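You operate a simulated robot arm through the tools that you are given. There is no shell and no other tool.

The job below is to be done with a simulated robot arm. You get a single attempt, and the scene is never put back.

JOB
Stop the drip at the gland valve by tightening its black nut.
Fine: shut the yellow inlet lever and vent the loop to nought first; after the nut, shut the green vent, open the inlet again and watch the gauge reach 3 bar. Where these are worked on the way, their far stop is far enough and under half their travel is too little: yellow inlet lever.

Only the result counts: the job must be done as asked and must still hold three seconds after the hand-in. Knocking over, shifting, dropping, spilling or breaking anything else fails it.

ROBOT AND FRAMES
A 7-joint arm with a four-finger gripper, fixed in place. Base frame: the origin is on the floor under the middle of its stand, x ahead of it, y to its left, z up. Readings come in mm, degrees, newtons and seconds.
It reaches about 1223 mm from its shoulder. Its first joint turns from -69.0 to 172.0 degrees. Payload 3.67 kg.
Tool frame: the origin (TCP) lies between the finger pads and is the grasp point; the fingertips stand 28 mm ahead of it; z points along the fingers, y is the line along which they close. The gripper opens to 112 mm; its body begins 73 mm behind the TCP.
Orientation is told as [roll, pitch, yaw] about the base's x, y, z axes, in that order, counted from this pose: with the fingers straight down and closing along the base's y, the tool's x points along the base's -x, its y along +y and its z along -z.

CONTROLS
- The arm moves only by the tool move_arm. Its argument "commands" is a list of rows, each a list of 3 entries, a list of its own where there are three numbers: the gripper command, from -1 (fully open) to 1 (shut), values between in proportion, then the shift along the tool's x, y, z in units of 200 mm (1.0 is 200 mm), then the turn, a rotation vector about the tool's x, y, z in units of 180 degrees (1.0 is 180 degrees). In form: [[fingers, [dx, dy, dz], [ax, ay, az]], ...]. A call has 1 to 20 rows; each row is the pose to reach, as a shift and turn from the pose commanded when the call began, along the tool's axes at that moment. A call with a number of a shift or a turn outside -1 to 1 is refused whole. Rows are played at 5 a second. More than 50 mm and 8.6 degrees between two rows, or a gripper value outside its range, and nothing of the call is played. A pose out of reach is approached as far as the arm can. The call stops where the force on the tool passes 60 N (or 10 N more than at its start, if that is more) or the arm is blocked; 0.2 s more then pass. Each finger travels about 102.5 mm/s and halts on what it meets, pressing with about 23 N; the grip force reading is that of the motor and also rises with nothing between the fingers. The clock runs only during rows and for 0.2 s after the last one: add rows that repeat a pose to give the fingers time. It gives the time, the measured TCP pose, the force on the tool (base axes), the opening and the grip force at its end, in the units of the frame above (readings bear some noise), with the torque about the TCP (base axes, N m) and any sound that the robot's microphone picked up, and new pictures: "views" is both (left out), scene, wrist or none.
- Cameras (640 x 400 px; columns grow to the right, rows downward): "scene" is fixed at [52.1, 501.1, 1886]; the picture's right is [-0.68, -0.73, 0.00], its down [-0.37, 0.34, -0.87] and it looks along [0.63, -0.59, -0.50] (base axes); focal length 354 px, centre (320, 200). "wrist" rides on the gripper at [60, -18, -104] in the tool frame; the picture's right is [0.29, 0.96, 0.00], its down [-0.80, 0.24, -0.55] and it looks along [-0.53, 0.16, 0.83] (tool axes); focal length 234 px, centre (320, 200). There is no depth. A picture from a camera that has moved, and an enlarged one, comes with that camera's place and axes in the base frame and with its lens.
- move_column(by): slides the trunk up (or, below 0, down) by that many mm; the arm rides with it, the base frame stays. It gives what a move gives, with no picture.
- enlarge(camera, box): a new picture of the part [left, top, right, bottom] of that camera's present view, enlarged. It takes no simulated time.
- hand_in(): hands the job in; it is judged then, once.

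Places have to be worked out from the pictures, the camera data and where the tool is seen. Open the gripper and draw the arm clear of the work before you hand the job in, unless the task says otherwise.

The tools are called after ">>>" as a command line: name --argument value ..., lists and objects as JSON in quotes. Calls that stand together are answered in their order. move_arm: Moves the arm, as the interface text tells. Its arguments: {"type":"object","properties":{"commands":{"type":"array"},"views":{"type":"string","enum":["both","scene","wrist","none"]}},"required":["commands"]} The other tools are called the same way: move_column (by) moves the trunk up or down; enlarge (camera, box) takes an enlarged picture of a part of a camera's view; hand_in () hands the job in.

At the start:

```text
t: 0.0
tool_pos: [624.3, 121.1, 1650.8]
ee_rot: [0.0, 0.0, -0.1]
ft_force: [0.4, 1.0, 0.6]
moment: [0.0, -0.05, -0.02]
finger_gap: 111.7
grasp_force: 0.1
trunk travel left (down, up): [-775.0, 65.0]
```

scene: 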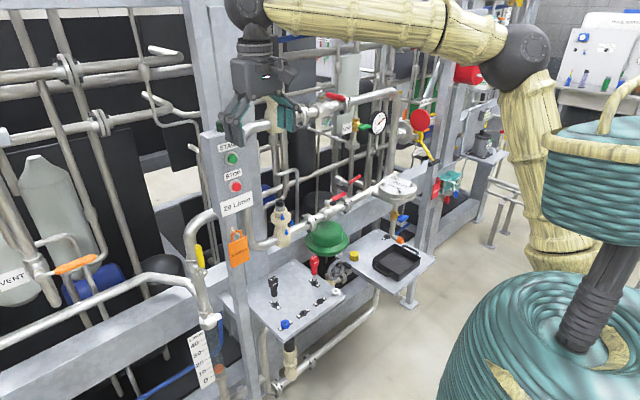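
wrist: 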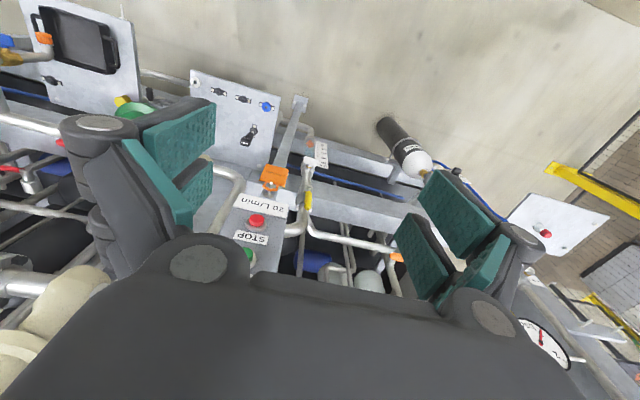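

I start by looking closely at the scene to find the gland valve, yellow inlet lever, green vent and gauge. I enlarge several parts of the scene view.

>>> enlarge --camera "scene" --box '[200, 70, 440, 220]'

>>> enlarge --camera "scene" --box '[380, 60, 520, 250]'

>>> enlarge --camera "scene" --box '[200, 200, 440, 350]'

>>> enlarge --camera "scene" --box '[0, 200, 240, 400]'

```text
2.67 times, centred on (320, 145) of scene
camera zoom: at [52.1, 501.1, 1886.0], right [-0.68, -0.73, 0.0], down [-0.37, 0.34, -0.87], along [0.63, -0.59, -0.5], focal length 944 px, centre (320, 347)
```

zoom: 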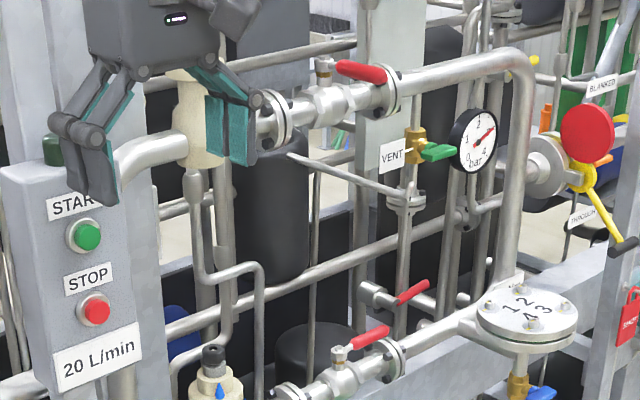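

```text
2.11 times, centred on (450, 155) of scene
camera zoom: at [52.1, 501.1, 1886.0], right [-0.68, -0.73, 0.0], down [-0.37, 0.34, -0.87], along [0.63, -0.59, -0.5], focal length 746 px, centre (46, 295)
```

zoom: 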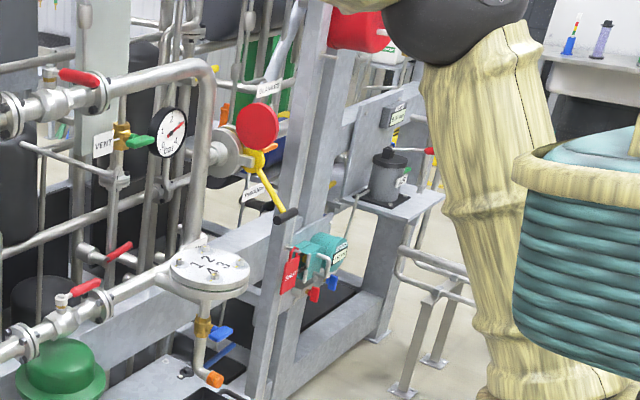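

```text
2.67 times, centred on (320, 275) of scene
camera zoom: at [52.1, 501.1, 1886.0], right [-0.68, -0.73, 0.0], down [-0.37, 0.34, -0.87], along [0.63, -0.59, -0.5], focal length 944 px, centre (320, 0)
```

zoom: 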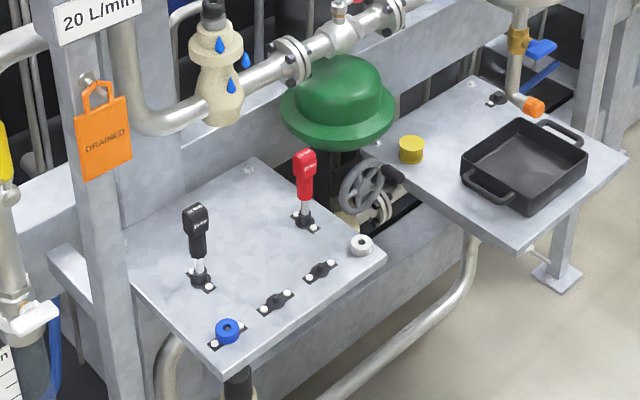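

```text
2.00 times, centred on (120, 300) of scene
camera zoom: at [52.1, 501.1, 1886.0], right [-0.68, -0.73, 0.0], down [-0.37, 0.34, -0.87], along [0.63, -0.59, -0.5], focal length 708 px, centre (720, 0)
```

zoom: 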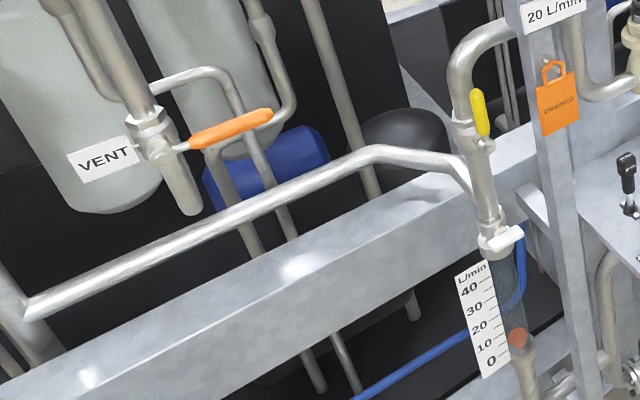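

The gland valve with black nut and blue drops seems to be at scene about (282,225). I zoom further in on it, the yellow lever, the green vent and the gauge.

>>> enlarge --camera "scene" --box '[250, 180, 330, 250]'

>>> enlarge --camera "scene" --box '[330, 90, 410, 170]'

>>> enlarge --camera "scene" --box '[170, 210, 250, 290]'

>>> enlarge --camera "scene" --box '[240, 70, 340, 150]'

>>> enlarge --camera "scene" --box '[390, 80, 470, 180]'

>>> enlarge --camera "scene" --box '[170, 270, 250, 400]'

```text
5.71 times, centred on (290, 215) of scene
camera zoom: at [52.1, 501.1, 1886.0], right [-0.68, -0.73, 0.0], down [-0.37, 0.34, -0.87], along [0.63, -0.59, -0.5], focal length 2024 px, centre (491, 114)
```

zoom: 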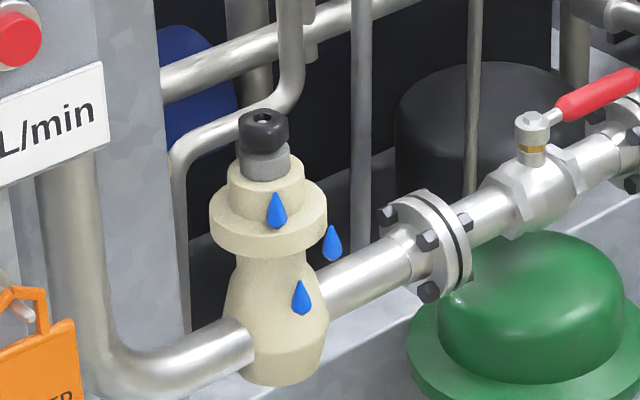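

```text
5.00 times, centred on (370, 130) of scene
camera zoom: at [52.1, 501.1, 1886.0], right [-0.68, -0.73, 0.0], down [-0.37, 0.34, -0.87], along [0.63, -0.59, -0.5], focal length 1771 px, centre (70, 550)
```

zoom: 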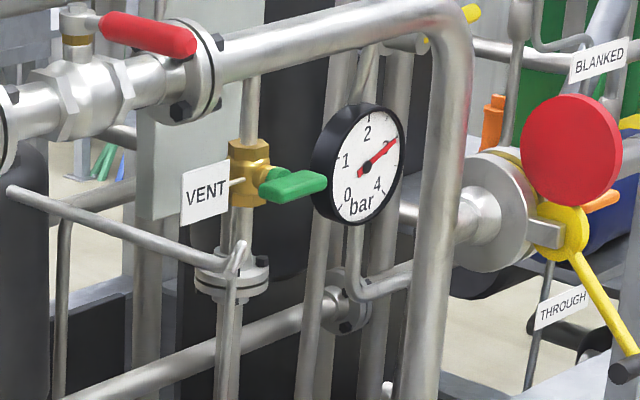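

```text
5.00 times, centred on (210, 250) of scene
camera zoom: at [52.1, 501.1, 1886.0], right [-0.68, -0.73, 0.0], down [-0.37, 0.34, -0.87], along [0.63, -0.59, -0.5], focal length 1771 px, centre (870, -50)
```

zoom: 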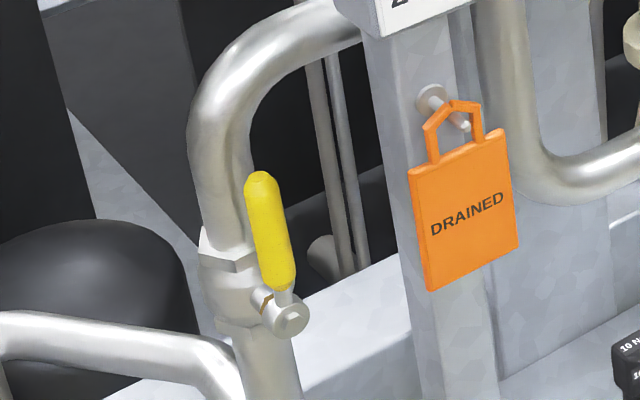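

```text
5.00 times, centred on (290, 110) of scene
camera zoom: at [52.1, 501.1, 1886.0], right [-0.68, -0.73, 0.0], down [-0.37, 0.34, -0.87], along [0.63, -0.59, -0.5], focal length 1771 px, centre (470, 650)
```

zoom: 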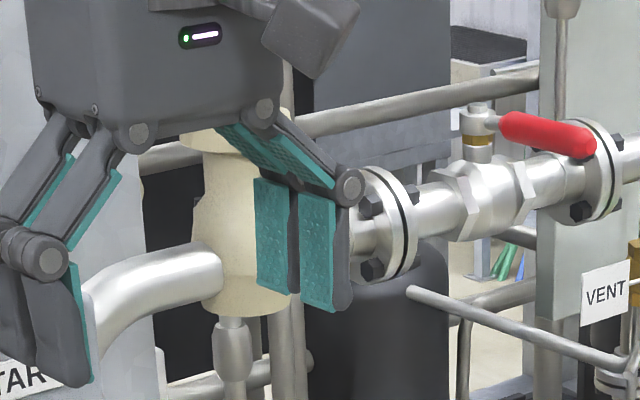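

```text
4.00 times, centred on (430, 130) of scene
camera zoom: at [52.1, 501.1, 1886.0], right [-0.68, -0.73, 0.0], down [-0.37, 0.34, -0.87], along [0.63, -0.59, -0.5], focal length 1417 px, centre (-120, 480)
```

zoom: 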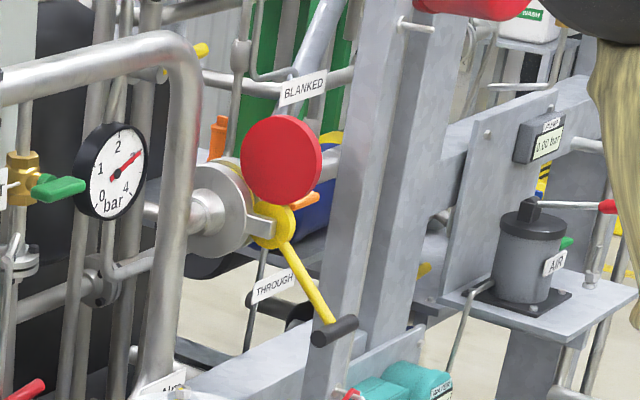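

```text
3.08 times, centred on (210, 335) of scene
camera zoom: at [52.1, 501.1, 1886.0], right [-0.68, -0.73, 0.0], down [-0.37, 0.34, -0.87], along [0.63, -0.59, -0.5], focal length 1090 px, centre (658, -215)
```

zoom: 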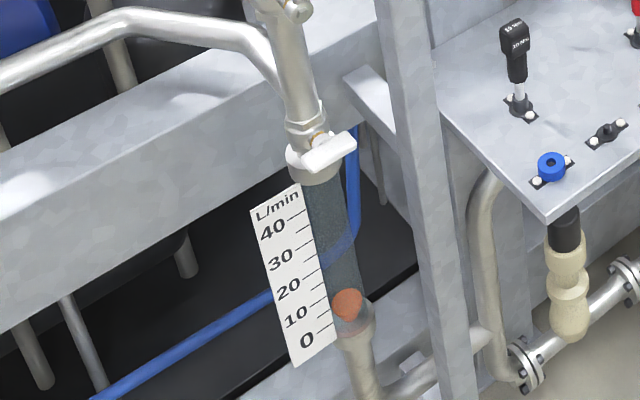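

I look closer at the nut, the handled tools on the plate, and the gauge.

>>> enlarge --camera "scene" --box '[270, 195, 300, 215]'

>>> enlarge --camera "scene" --box '[255, 250, 350, 340]'

>>> enlarge --camera "scene" --box '[365, 105, 400, 140]'

>>> enlarge --camera "wrist" --box '[180, 60, 420, 290]'

>>> enlarge --camera "wrist" --box '[0, 0, 180, 300]'

```text
16.00 times, centred on (285, 205) of scene
camera zoom: at [52.1, 501.1, 1886.0], right [-0.68, -0.73, 0.0], down [-0.37, 0.34, -0.87], along [0.63, -0.59, -0.5], focal length 5667 px, centre (880, 120)
```

zoom: 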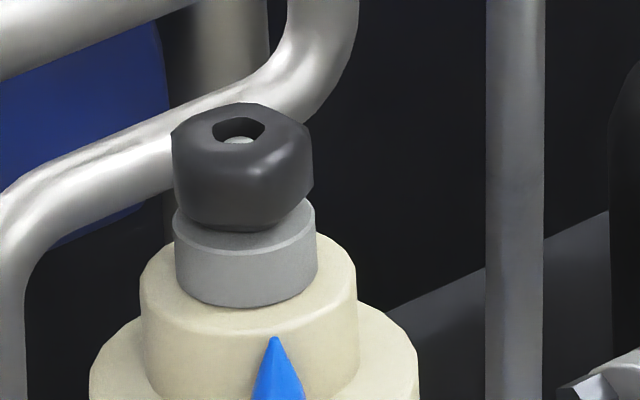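

```text
4.44 times, centred on (302, 295) of scene
camera zoom: at [52.1, 501.1, 1886.0], right [-0.68, -0.73, 0.0], down [-0.37, 0.34, -0.87], along [0.63, -0.59, -0.5], focal length 1574 px, centre (398, -222)
```

zoom: 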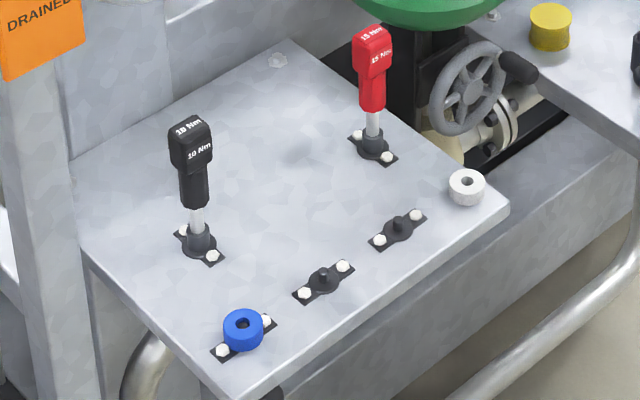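

```text
11.43 times, centred on (382, 122) of scene
camera zoom: at [52.1, 501.1, 1886.0], right [-0.68, -0.73, 0.0], down [-0.37, 0.34, -0.87], along [0.63, -0.59, -0.5], focal length 4048 px, centre (-394, 1086)
```

zoom: 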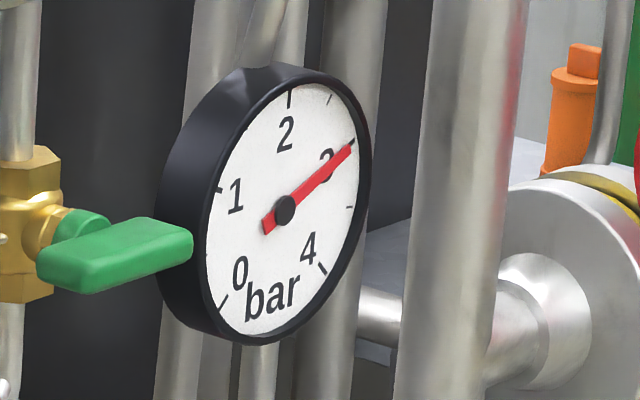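

```text
1.74 times, centred on (300, 175) of wrist
camera zoom: at [564.3, 103.4, 1755.0], right [-0.29, 0.96, 0.0], down [0.8, 0.24, 0.55], along [0.53, 0.16, -0.83], focal length 407 px, centre (355, 244)
```

zoom: 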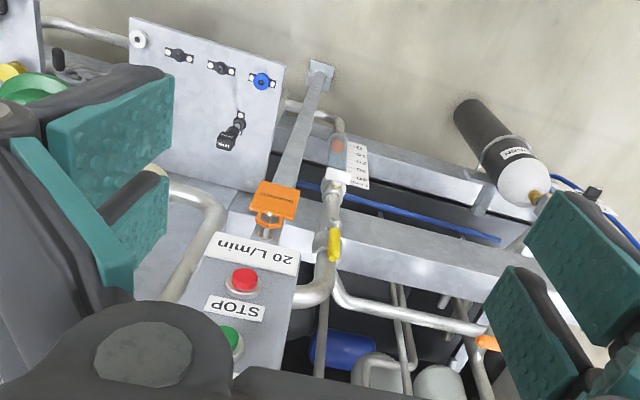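

```text
1.33 times, centred on (90, 150) of wrist
camera zoom: at [564.3, 103.4, 1755.0], right [-0.29, 0.96, 0.0], down [0.8, 0.24, 0.55], along [0.53, 0.16, -0.83], focal length 312 px, centre (627, 267)
```

zoom: 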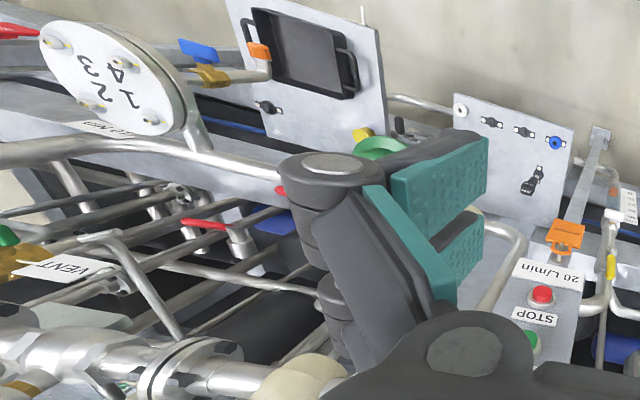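

The gauge reads 3 bar now, and the yellow lever triangulates to about (946,179,1175). I check the other yellow items in view and the pipe runs so that I pick the right inlet lever.

>>> enlarge --camera "scene" --box '[380, 70, 420, 110]'

>>> enlarge --camera "scene" --box '[160, 110, 290, 260]'

>>> enlarge --camera "scene" --box '[0, 0, 240, 150]'

>>> enlarge --camera "scene" --box '[290, 130, 440, 230]'

>>> enlarge --camera "wrist" --box '[400, 140, 640, 400]'

```text
10.00 times, centred on (400, 90) of scene
camera zoom: at [52.1, 501.1, 1886.0], right [-0.68, -0.73, 0.0], down [-0.37, 0.34, -0.87], along [0.63, -0.59, -0.5], focal length 3542 px, centre (-480, 1300)
```

zoom: 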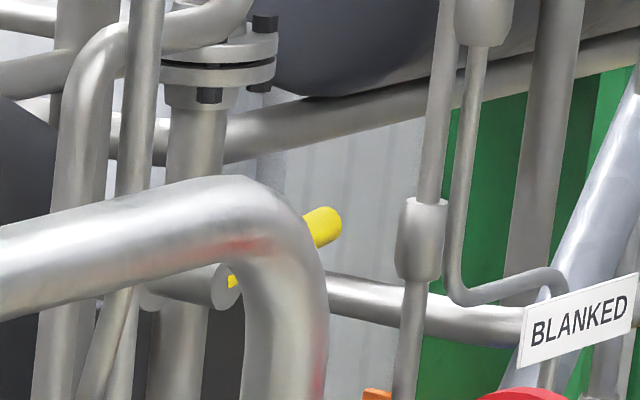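

```text
2.67 times, centred on (225, 185) of scene
camera zoom: at [52.1, 501.1, 1886.0], right [-0.68, -0.73, 0.0], down [-0.37, 0.34, -0.87], along [0.63, -0.59, -0.5], focal length 944 px, centre (573, 240)
```

zoom: 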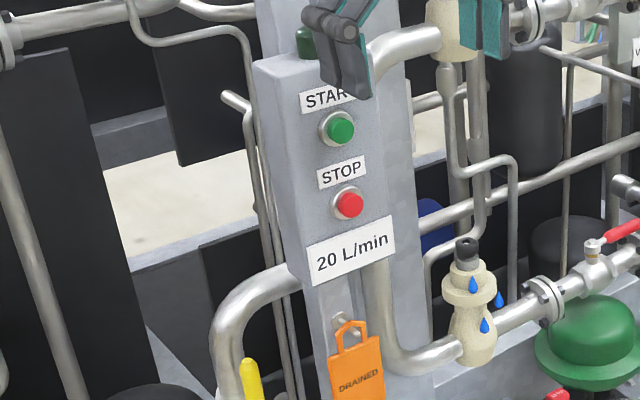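

```text
2.67 times, centred on (120, 75) of scene
camera zoom: at [52.1, 501.1, 1886.0], right [-0.68, -0.73, 0.0], down [-0.37, 0.34, -0.87], along [0.63, -0.59, -0.5], focal length 944 px, centre (853, 533)
```

zoom: 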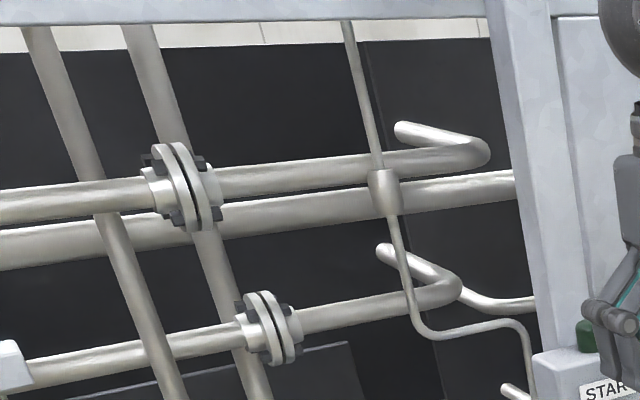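

```text
4.00 times, centred on (365, 180) of scene
camera zoom: at [52.1, 501.1, 1886.0], right [-0.68, -0.73, 0.0], down [-0.37, 0.34, -0.87], along [0.63, -0.59, -0.5], focal length 1417 px, centre (140, 280)
```

zoom: 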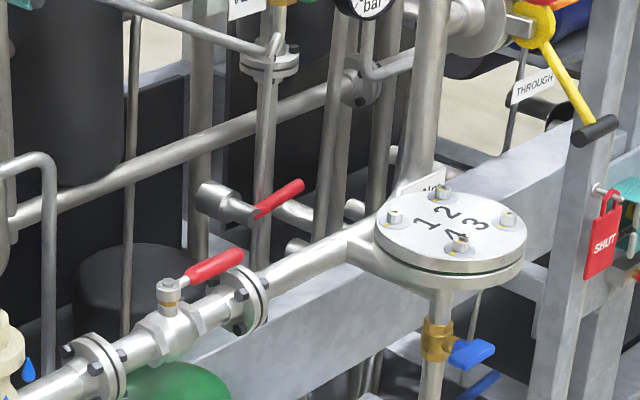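

```text
1.54 times, centred on (520, 270) of wrist
camera zoom: at [564.3, 103.4, 1755.0], right [-0.29, 0.96, 0.0], down [0.8, 0.24, 0.55], along [0.53, 0.16, -0.83], focal length 360 px, centre (12, 92)
```

zoom: 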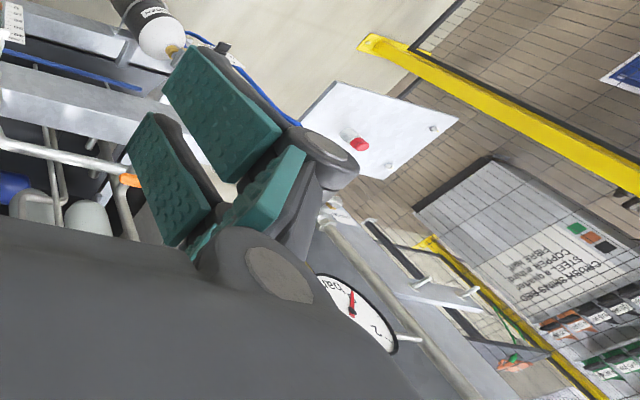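

Several yellow parts exist, so I need better views. I draw the hand back toward the robot and pitch it up about 40° so that the wrist camera looks at the rack.

>>> move_arm --commands '[[-1, [0.15, 0, 0], [0, -0.044, 0]], [-1, [0.3, 0, 0], [0, -0.088, 0]], [-1, [0.45, 0, 0], [0, -0.132, 0]], [-1, [0.6, 0, 0], [0, -0.176, 0]], [-1, [0.75, 0, 0], [0, -0.22, 0]]]' --views "both"

```text
t: 1.2
tool_pos: [471.3, 121.6, 1650.6]
ee_rot: [0.2, -39.7, -0.1]
ft_force: [0.3, -0.5, -0.3]
moment: [0.0, -0.02, 0.0]
finger_gap: 111.9
grasp_force: 0.0
trunk travel left (down, up): [-775.0, 65.0]
camera wrist: at [360.0, 103.0, 1692.5], right [-0.22, 0.96, -0.18], down [0.26, 0.24, 0.94], along [0.94, 0.16, -0.3], focal length 234 px, centre (320, 200)
```

scene: 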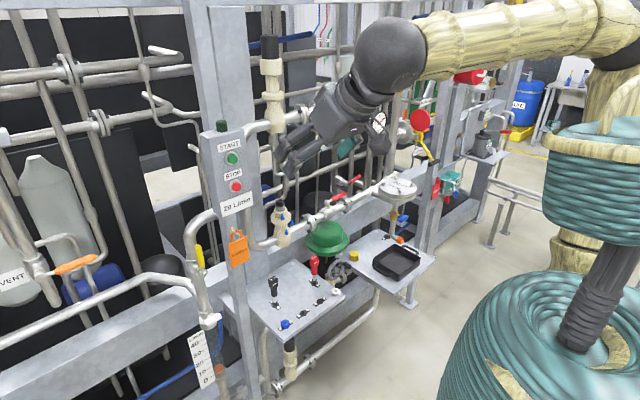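
wrist: 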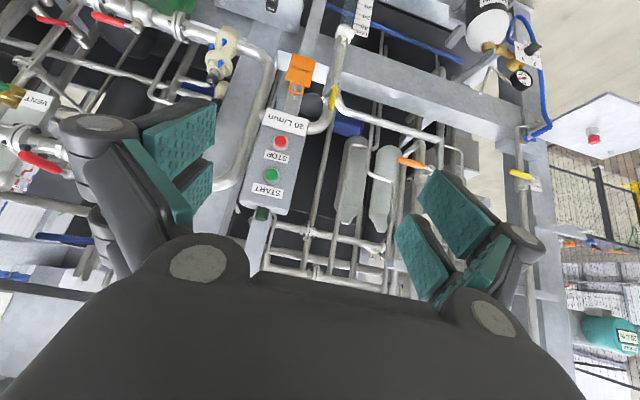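

I see another yellow lever with a label at wrist (520,174); zooming in on the candidates and following the pipes.

>>> enlarge --camera "wrist" --box '[460, 100, 600, 220]'

>>> enlarge --camera "wrist" --box '[240, 0, 400, 150]'

>>> enlarge --camera "wrist" --box '[0, 0, 260, 150]'

>>> enlarge --camera "wrist" --box '[460, 0, 640, 110]'

>>> enlarge --camera "scene" --box '[180, 20, 340, 130]'

>>> enlarge --camera "wrist" --box '[190, 80, 350, 290]'

```text
3.33 times, centred on (530, 160) of wrist
camera zoom: at [360.0, 103.0, 1692.5], right [-0.22, 0.96, -0.18], down [0.26, 0.24, 0.94], along [0.94, 0.16, -0.3], focal length 781 px, centre (-380, 333)
```

zoom: 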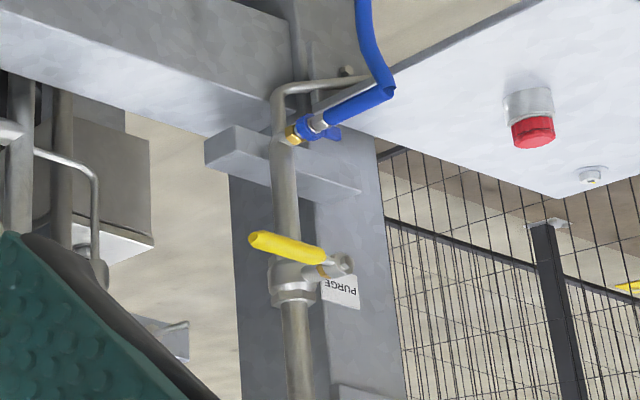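

```text
2.67 times, centred on (320, 75) of wrist
camera zoom: at [360.0, 103.0, 1692.5], right [-0.22, 0.96, -0.18], down [0.26, 0.24, 0.94], along [0.94, 0.16, -0.3], focal length 624 px, centre (320, 533)
```

zoom: 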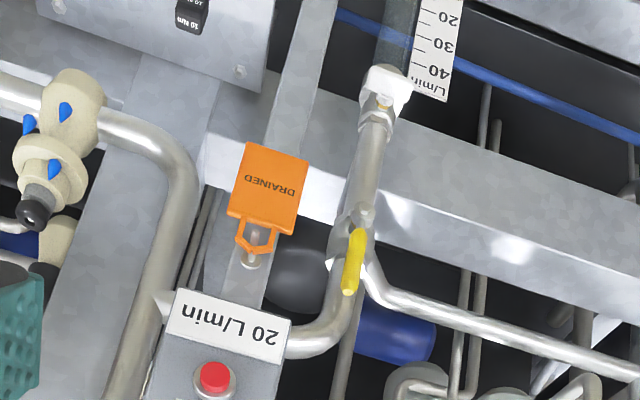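

```text
2.46 times, centred on (130, 75) of wrist
camera zoom: at [360.0, 103.0, 1692.5], right [-0.22, 0.96, -0.18], down [0.26, 0.24, 0.94], along [0.94, 0.16, -0.3], focal length 576 px, centre (788, 508)
```

zoom: 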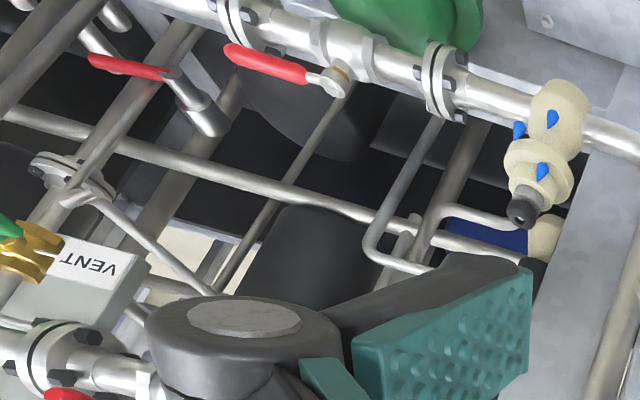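

```text
3.56 times, centred on (550, 55) of wrist
camera zoom: at [360.0, 103.0, 1692.5], right [-0.22, 0.96, -0.18], down [0.26, 0.24, 0.94], along [0.94, 0.16, -0.3], focal length 833 px, centre (-498, 716)
```

zoom: 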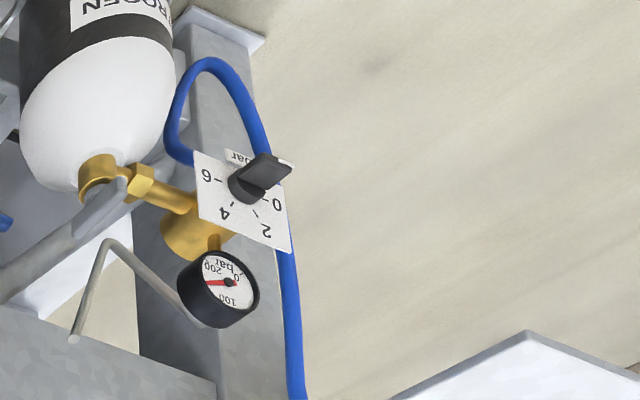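

```text
3.64 times, centred on (260, 75) of scene
camera zoom: at [52.1, 501.1, 1886.0], right [-0.68, -0.73, 0.0], down [-0.37, 0.34, -0.87], along [0.63, -0.59, -0.5], focal length 1288 px, centre (538, 654)
```

zoom: 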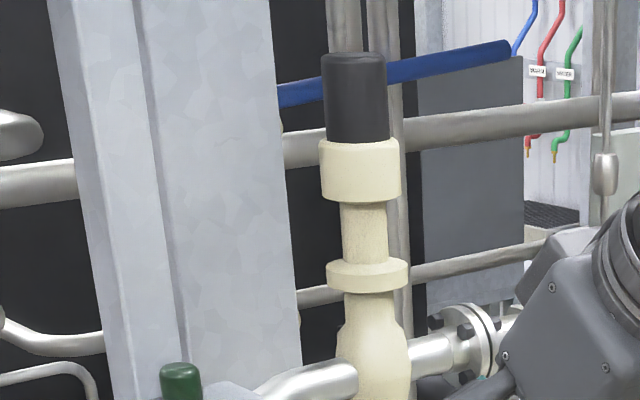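

```text
1.90 times, centred on (270, 185) of wrist
camera zoom: at [360.0, 103.0, 1692.5], right [-0.22, 0.96, -0.18], down [0.26, 0.24, 0.94], along [0.94, 0.16, -0.3], focal length 446 px, centre (415, 229)
```

zoom: 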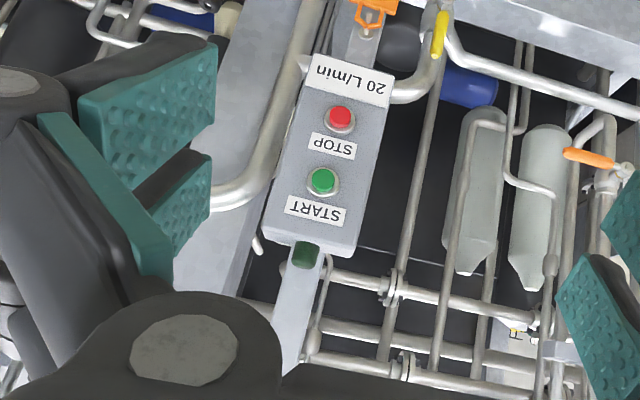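

The PURGE lever is a different one; the plain yellow lever above the flow meter at about (946,180,1176) sits in the loop's feed line. I shift the hand right (−y) to look at the vent, gauge, gland nut and the yellow part in the back.

>>> move_arm --commands '[[-1, [0, -0.25, 0], [0, 0, 0]], [-1, [0, -0.5, 0], [0, 0, 0]], [-1, [0, -0.75, 0], [0, 0, 0]], [-1, [0, -1, 0], [0, 0, 0]]]' --views "none"

>>> move_arm --commands '[[-1, [0, -0.25, 0], [0, 0, 0]], [-1, [0, -0.5, 0], [0, 0, 0]], [-1, [0, -0.75, 0], [0, 0, 0]], [-1, [0, -1, 0], [0, 0, 0]]]' --views "both"

```text
t: 2.2
tool_pos: [473.7, -86.5, 1650.7]
ee_rot: [0.3, -39.6, -0.3]
ft_force: [0.8, -0.9, 0.0]
moment: [0.07, -0.02, 0.08]
finger_gap: 111.8
grasp_force: 0.0
trunk travel left (down, up): [-775.0, 65.0]
```

```text
t: 3.2
tool_pos: [473.7, -284.0, 1651.0]
ee_rot: [0.1, -39.7, -0.2]
ft_force: [-0.1, -0.3, -0.2]
moment: [0.07, -0.02, 0.05]
finger_gap: 111.9
grasp_force: 0.1
trunk travel left (down, up): [-775.0, 65.0]
camera wrist: at [360.6, -302.4, 1691.9], right [-0.22, 0.96, -0.18], down [0.26, 0.24, 0.94], along [0.94, 0.16, -0.3], focal length 234 px, centre (320, 200)
```

scene: 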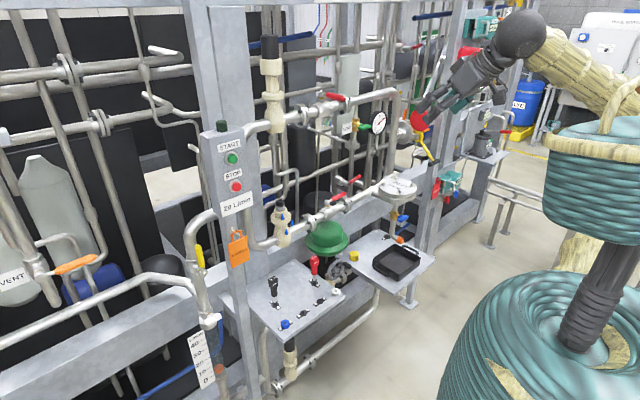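
wrist: 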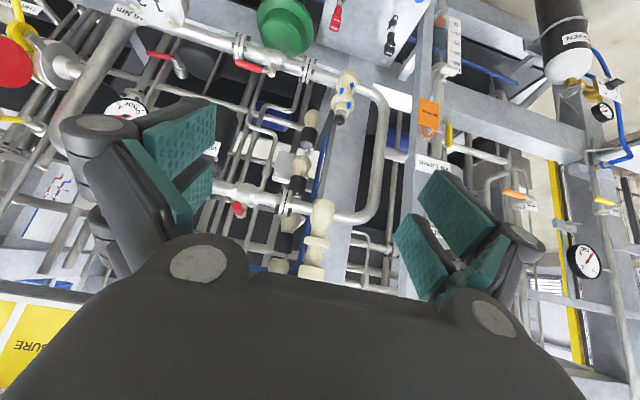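

I zoom on the parts of this new view: yellow lever at left, the manifold, and the gauge at right.

>>> enlarge --camera "wrist" --box '[0, 0, 140, 150]'

>>> enlarge --camera "wrist" --box '[540, 180, 640, 300]'

>>> enlarge --camera "wrist" --box '[200, 40, 400, 240]'

>>> enlarge --camera "wrist" --box '[390, 20, 530, 200]'

>>> enlarge --camera "scene" --box '[330, 60, 440, 180]'

```text
2.67 times, centred on (70, 75) of wrist
camera zoom: at [360.6, -302.4, 1691.9], right [-0.22, 0.96, -0.18], down [0.26, 0.24, 0.94], along [0.94, 0.16, -0.3], focal length 624 px, centre (987, 533)
```

zoom: 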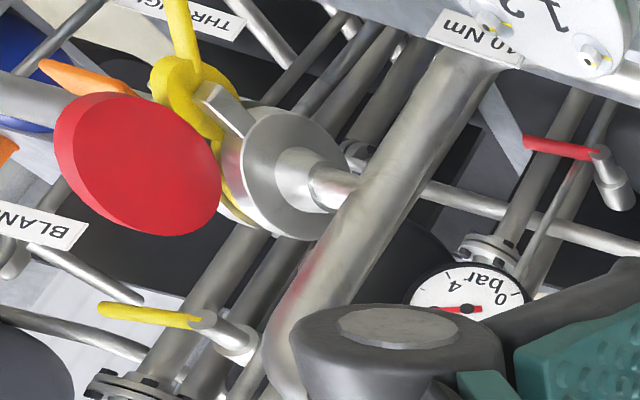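

```text
3.33 times, centred on (590, 240) of wrist
camera zoom: at [360.6, -302.4, 1691.9], right [-0.22, 0.96, -0.18], down [0.26, 0.24, 0.94], along [0.94, 0.16, -0.3], focal length 781 px, centre (-580, 67)
```

zoom: 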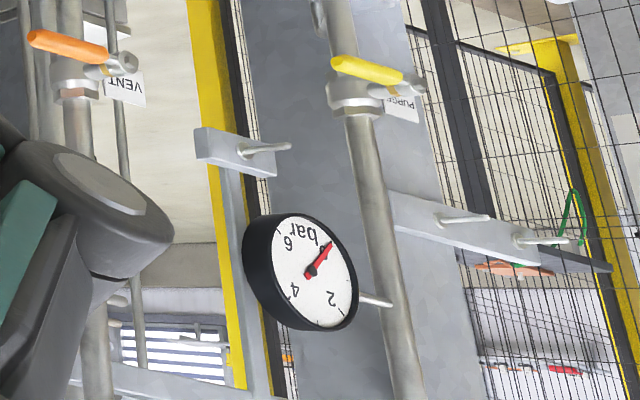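

```text
2.00 times, centred on (300, 140) of wrist
camera zoom: at [360.6, -302.4, 1691.9], right [-0.22, 0.96, -0.18], down [0.26, 0.24, 0.94], along [0.94, 0.16, -0.3], focal length 468 px, centre (360, 320)
```

zoom: 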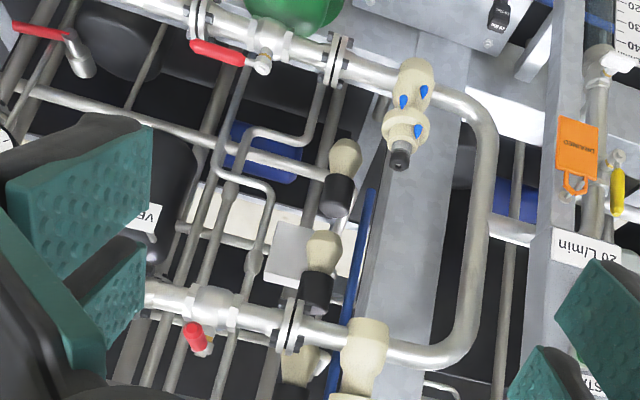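

```text
2.22 times, centred on (460, 110) of wrist
camera zoom: at [360.6, -302.4, 1691.9], right [-0.22, 0.96, -0.18], down [0.26, 0.24, 0.94], along [0.94, 0.16, -0.3], focal length 520 px, centre (9, 400)
```

zoom: 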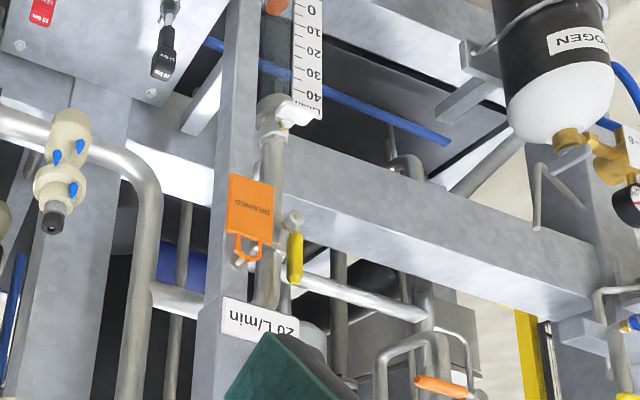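

```text
3.33 times, centred on (385, 120) of scene
camera zoom: at [52.1, 501.1, 1886.0], right [-0.68, -0.73, 0.0], down [-0.37, 0.34, -0.87], along [0.63, -0.59, -0.5], focal length 1181 px, centre (103, 467)
```

zoom: 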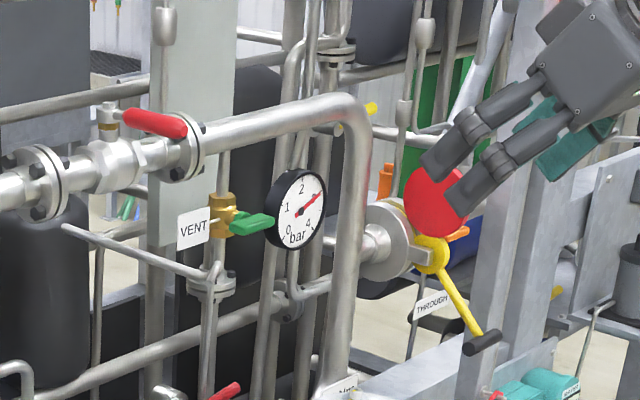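

The feed line with the plain yellow lever joins the riser between both branches, so that is the inlet. I now bring the wrist camera closer to the green vent and gauge, which I place near (1000,−650,1390) and (1012,−763,1384).

>>> move_arm --commands '[[-1, [-0.03, -0.14, 0.135], [0, 0, 0]], [-1, [-0.06, -0.28, 0.27], [0, 0, 0]], [-1, [-0.1, -0.43, 0.41], [0, 0, 0]], [-1, [-0.13, -0.57, 0.54], [0, 0, 0]], [-1, [-0.16, -0.71, 0.68], [0, 0, 0]]]' --views "none"

>>> move_arm --commands '[[-1, [-0.03, -0.14, 0.135], [0, 0, 0]], [-1, [-0.06, -0.28, 0.27], [0, 0, 0]], [-1, [-0.1, -0.43, 0.41], [0, 0, 0]], [-1, [-0.13, -0.57, 0.54], [0, 0, 0]], [-1, [-0.16, -0.71, 0.68], [0, 0, 0]], [-1, [-0.16, -0.71, 0.68], [0.0296, 0, 0.0357]], [-1, [-0.16, -0.71, 0.68], [0.0593, 0, 0.0713]], [-1, [-0.16, -0.71, 0.68], [0.0889, 0, 0.107]], [-1, [-0.16, -0.71, 0.68], [0.0889, 0, 0.107]]]' --views "both"

```text
t: 4.4
tool_pos: [584.9, -426.0, 1566.5]
ee_rot: [0.3, -39.4, -0.2]
ft_force: [0.0, -1.2, 0.8]
moment: [0.02, -0.01, 0.01]
finger_gap: 111.9
grasp_force: 0.0
trunk travel left (down, up): [-775.0, 65.0]
```

```text
t: 6.4
tool_pos: [696.4, -556.7, 1485.6]
ee_rot: [-0.3, -39.6, -25.0]
ft_force: [-0.7, -0.5, 0.6]
moment: [-0.02, 0.01, 0.01]
finger_gap: 112.2
grasp_force: 0.1
trunk travel left (down, up): [-775.0, 65.0]
camera wrist: at [586.5, -526.3, 1526.7], right [0.21, 0.96, -0.19], down [0.34, 0.11, 0.93], along [0.92, -0.26, -0.3], focal length 234 px, centre (320, 200)
```

scene: 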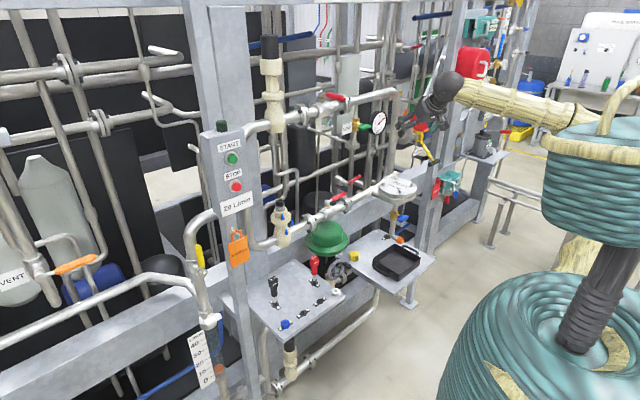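
wrist: 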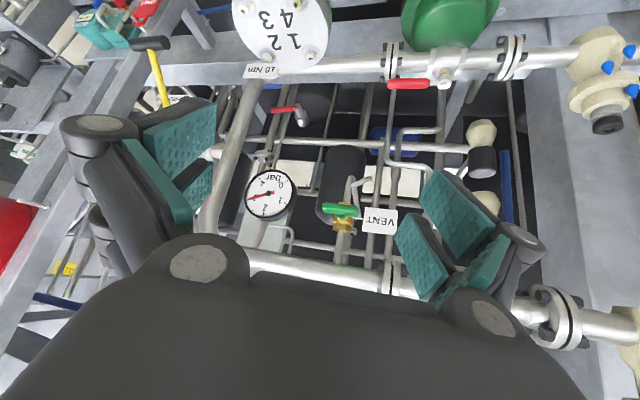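

Good view of vent, gauge and nut. I zoom in for exact shapes and positions.

>>> enlarge --camera "wrist" --box '[290, 160, 410, 280]'

>>> enlarge --camera "wrist" --box '[200, 120, 420, 300]'

>>> enlarge --camera "wrist" --box '[540, 20, 640, 150]'

>>> enlarge --camera "scene" --box '[340, 100, 390, 140]'

```text
3.33 times, centred on (350, 220) of wrist
camera zoom: at [586.5, -526.3, 1526.7], right [0.21, 0.96, -0.19], down [0.34, 0.11, 0.93], along [0.92, -0.26, -0.3], focal length 781 px, centre (220, 133)
```

zoom: 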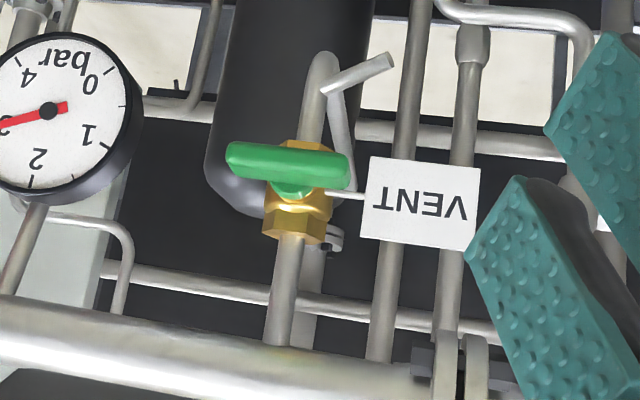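

```text
2.22 times, centred on (310, 210) of wrist
camera zoom: at [586.5, -526.3, 1526.7], right [0.21, 0.96, -0.19], down [0.34, 0.11, 0.93], along [0.92, -0.26, -0.3], focal length 520 px, centre (342, 178)
```

zoom: 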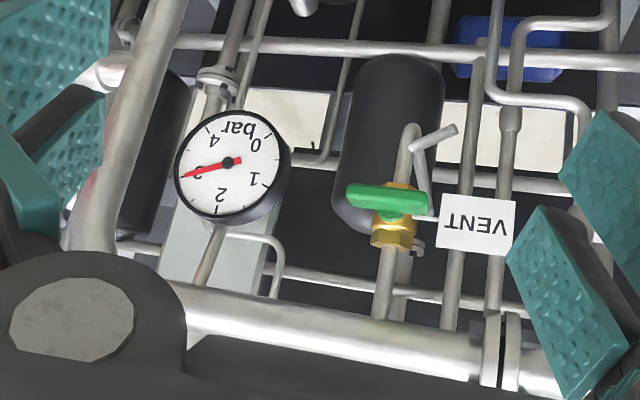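

```text
3.08 times, centred on (590, 85) of wrist
camera zoom: at [586.5, -526.3, 1526.7], right [0.21, 0.96, -0.19], down [0.34, 0.11, 0.93], along [0.92, -0.26, -0.3], focal length 720 px, centre (-511, 554)
```

zoom: 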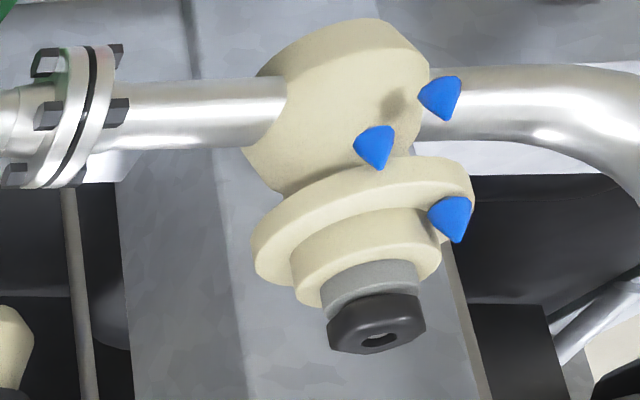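

```text
10.00 times, centred on (365, 120) of scene
camera zoom: at [52.1, 501.1, 1886.0], right [-0.68, -0.73, 0.0], down [-0.37, 0.34, -0.87], along [0.63, -0.59, -0.5], focal length 3542 px, centre (-130, 1000)
```

zoom: 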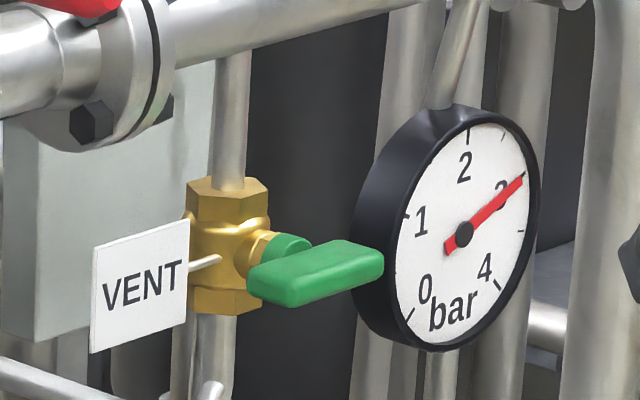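

The vent bar works out near (954,−592,1418), lying horizontal (closed); the nut near (1004,−183,1202). Now I withdraw and bring the hand round to face the yellow lever, turning the tool to point along +x.

>>> move_arm --commands '[[-1, [0.153, 0.0725, -0.1275], [-0.0178, 0, -0.0214]], [-1, [0.307, 0.145, -0.255], [-0.0356, 0, -0.0428]], [-1, [0.46, 0.2175, -0.3825], [-0.0533, 0, -0.0642]], [-1, [0.614, 0.29, -0.51], [-0.0711, 0, -0.0856]], [-1, [0.767, 0.3625, -0.6375], [-0.0889, 0, -0.107]]]' --views "none"

>>> move_arm --commands '[[-1, [0.064, 0.2, 0.077], [0, -0.0278, 0]], [-1, [0.128, 0.4, 0.153], [0, -0.0556, 0]], [-1, [0.192, 0.6, 0.23], [0, -0.0833, 0]], [-1, [0.256, 0.8, 0.306], [0, -0.1111, 0]], [-1, [0.32, 1, 0.383], [0, -0.1389, 0]]]' --views "none"

>>> move_arm --commands '[[-1, [0.0906, 0.2, 0.0423], [0, -0.0278, 0]], [-1, [0.181, 0.4, 0.0846], [0, -0.0556, 0]], [-1, [0.272, 0.6, 0.127], [0, -0.0833, 0]], [-1, [0.362, 0.8, 0.169], [0, -0.1111, 0]], [-1, [0.453, 1, 0.2115], [0, -0.1389, 0]]]' --views "both"

```text
t: 7.6
tool_pos: [546.5, -414.9, 1482.7]
ee_rot: [0.3, -39.6, -0.1]
ft_force: [-0.2, -0.2, -0.7]
moment: [0.03, -0.03, 0.04]
finger_gap: 111.9
grasp_force: 0.0
trunk travel left (down, up): [-775.0, 65.0]
```

```text
t: 8.8
tool_pos: [606.0, -206.9, 1416.4]
ee_rot: [-0.1, -64.4, 0.1]
ft_force: [0.8, -0.6, 0.0]
moment: [-0.01, 0.01, -0.06]
finger_gap: 112.0
grasp_force: 0.2
out of reach, approached as far as the arm can: row 4, 5
trunk travel left (down, up): [-775.0, 65.0]
```

```text
t: 10.0
tool_pos: [606.8, 0.6, 1317.3]
ee_rot: [-21.7, -89.7, 21.5]
ft_force: [0.4, 0.9, 0.1]
moment: [-0.01, 0.02, -0.11]
finger_gap: 112.1
grasp_force: 0.0
out of reach, approached as far as the arm can: row 1, 2, 3, 4, 5
trunk travel left (down, up): [-775.0, 65.0]
camera wrist: at [501.9, -17.9, 1257.1], right [0.0, 0.96, -0.29], down [-0.55, 0.24, 0.8], along [0.84, 0.16, 0.53], focal length 234 px, centre (320, 200)
```

scene: 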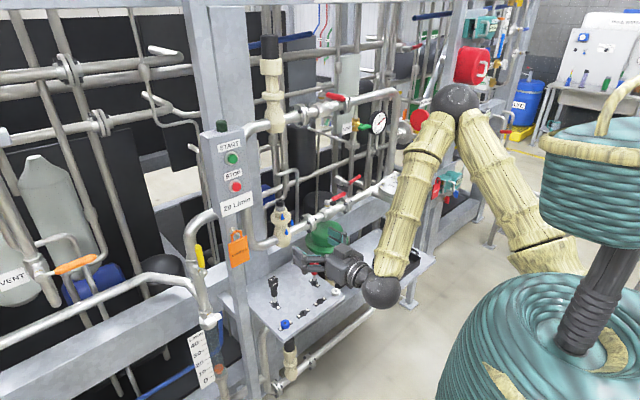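
wrist: 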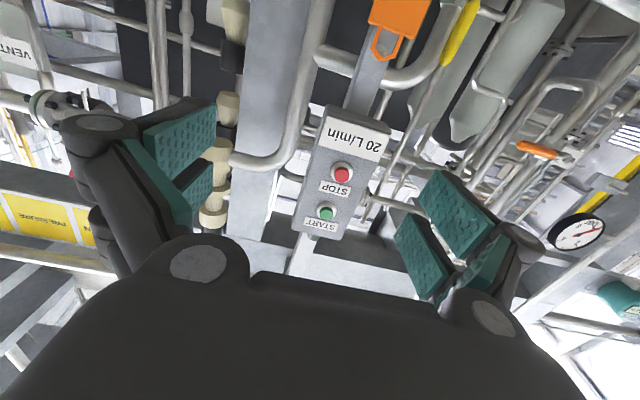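

The hand now faces +x at about (607,0,1317). I move it left and down to line up with the yellow lever, keeping well short of the rack.

>>> move_arm --commands '[[-1, [0.127, 0.18, 0.06], [0, 0, 0]], [-1, [0.254, 0.36, 0.12], [0, 0, 0]], [-1, [0.381, 0.54, 0.18], [0, 0, 0]], [-1, [0.508, 0.72, 0.24], [0, 0, 0]], [-1, [0.635, 0.9, 0.3], [0, 0, 0]], [-1, [0.635, 0.9, 0.3], [0, 0, 0]]]' --views "both"

```text
t: 11.4
tool_pos: [666.5, 173.3, 1187.6]
ee_rot: [13.7, -89.6, -13.7]
ft_force: [-0.4, 0.3, 0.0]
moment: [-0.01, -0.04, 0.03]
finger_gap: 111.9
grasp_force: 0.1
trunk travel left (down, up): [-775.0, 65.0]
camera wrist: at [561.7, 155.0, 1127.9], right [0.0, 0.96, -0.29], down [-0.55, 0.24, 0.8], along [0.84, 0.16, 0.52], focal length 234 px, centre (320, 200)
```

scene: 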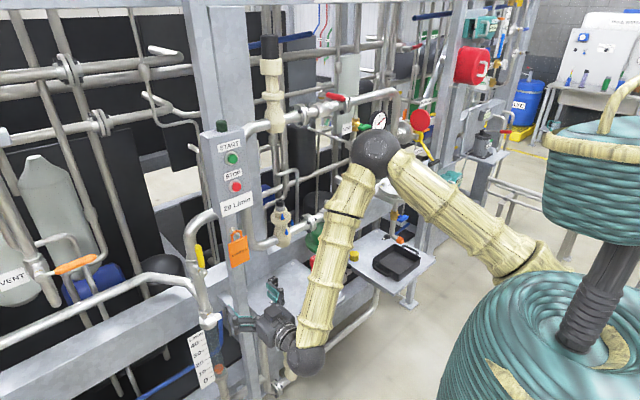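
wrist: 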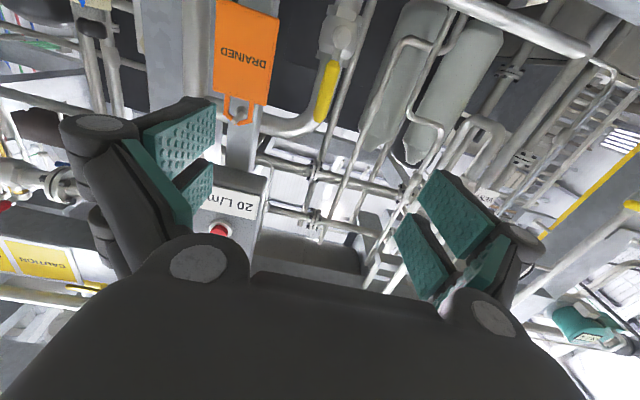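

The lever appears where computed (y≈182, z 1137–1220). I zoom the wrist view for accurate alignment.

>>> enlarge --camera "wrist" --box '[270, 0, 390, 140]'

>>> enlarge --camera "scene" --box '[180, 230, 310, 380]'

```text
2.86 times, centred on (330, 70) of wrist
camera zoom: at [561.7, 155.0, 1127.9], right [0.0, 0.96, -0.29], down [-0.55, 0.24, 0.8], along [0.84, 0.16, 0.52], focal length 669 px, centre (291, 571)
```

zoom: 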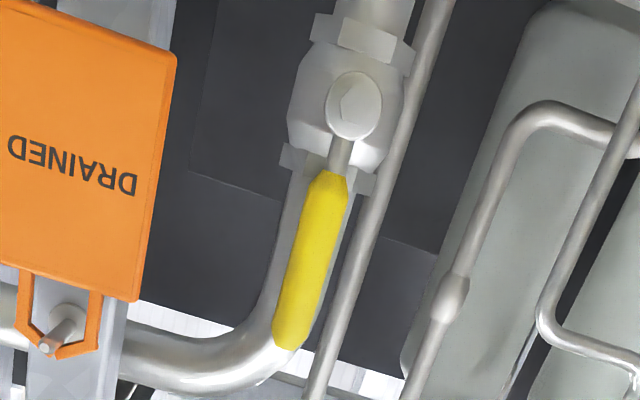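

```text
2.67 times, centred on (245, 305) of scene
camera zoom: at [52.1, 501.1, 1886.0], right [-0.68, -0.73, 0.0], down [-0.37, 0.34, -0.87], along [0.63, -0.59, -0.5], focal length 944 px, centre (520, -80)
```

zoom: 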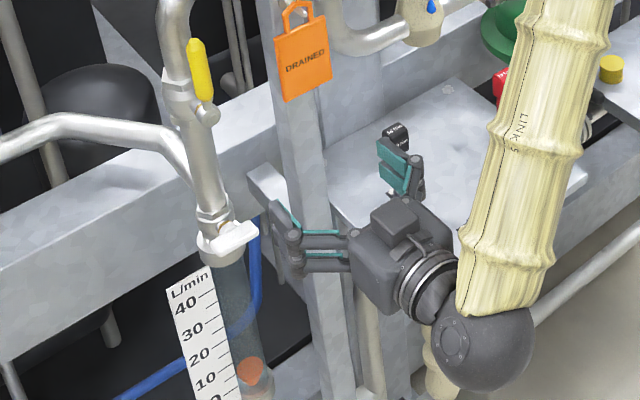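

Pads need about 50 mm gap to pass beside the handle without touching the DRAINED tag (edge at y≈103). I close to 50 mm and advance to x≈866 for a check.

>>> move_arm --commands '[[0.1, [0.028, 0.0385, 0.0], [0, 0, 0]], [0.1, [0.028, 0.0385, 0.2], [0, 0, 0]], [0.1, [0.028, 0.0385, 0.4], [0, 0, 0]], [0.1, [0.028, 0.0385, 0.6], [0, 0, 0]], [0.1, [0.028, 0.0385, 0.8], [0, 0, 0]], [0.1, [0.028, 0.0385, 1.0], [0, 0, 0]], [0.1, [0.028, 0.0385, 1.0], [0, 0, 0]]]' --views "both"

```text
t: 13.0
tool_pos: [864.1, 181.6, 1182.4]
ee_rot: [5.6, -89.6, -5.5]
ft_force: [-0.1, -0.3, -0.2]
moment: [-0.01, 0.01, -0.05]
finger_gap: 50.4
grasp_force: 0.1
trunk travel left (down, up): [-775.0, 65.0]
camera wrist: at [759.3, 164.1, 1122.7], right [0.0, 0.96, -0.29], down [-0.55, 0.24, 0.8], along [0.84, 0.16, 0.52], focal length 234 px, centre (320, 200)
```

scene: 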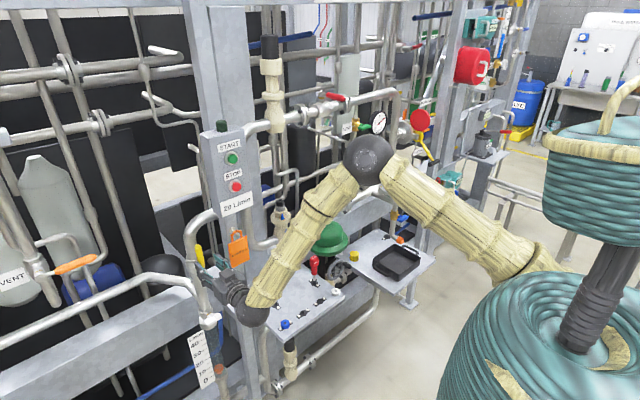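
wrist: 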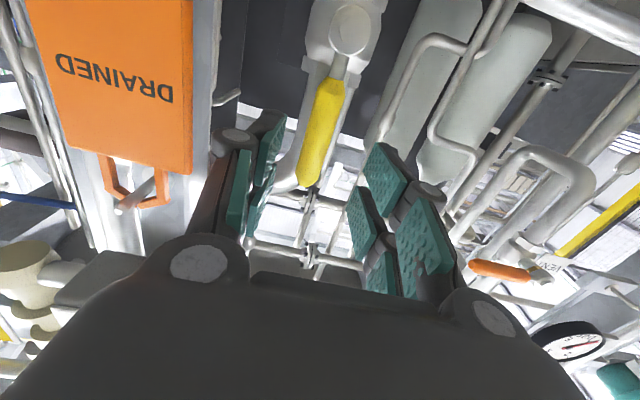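

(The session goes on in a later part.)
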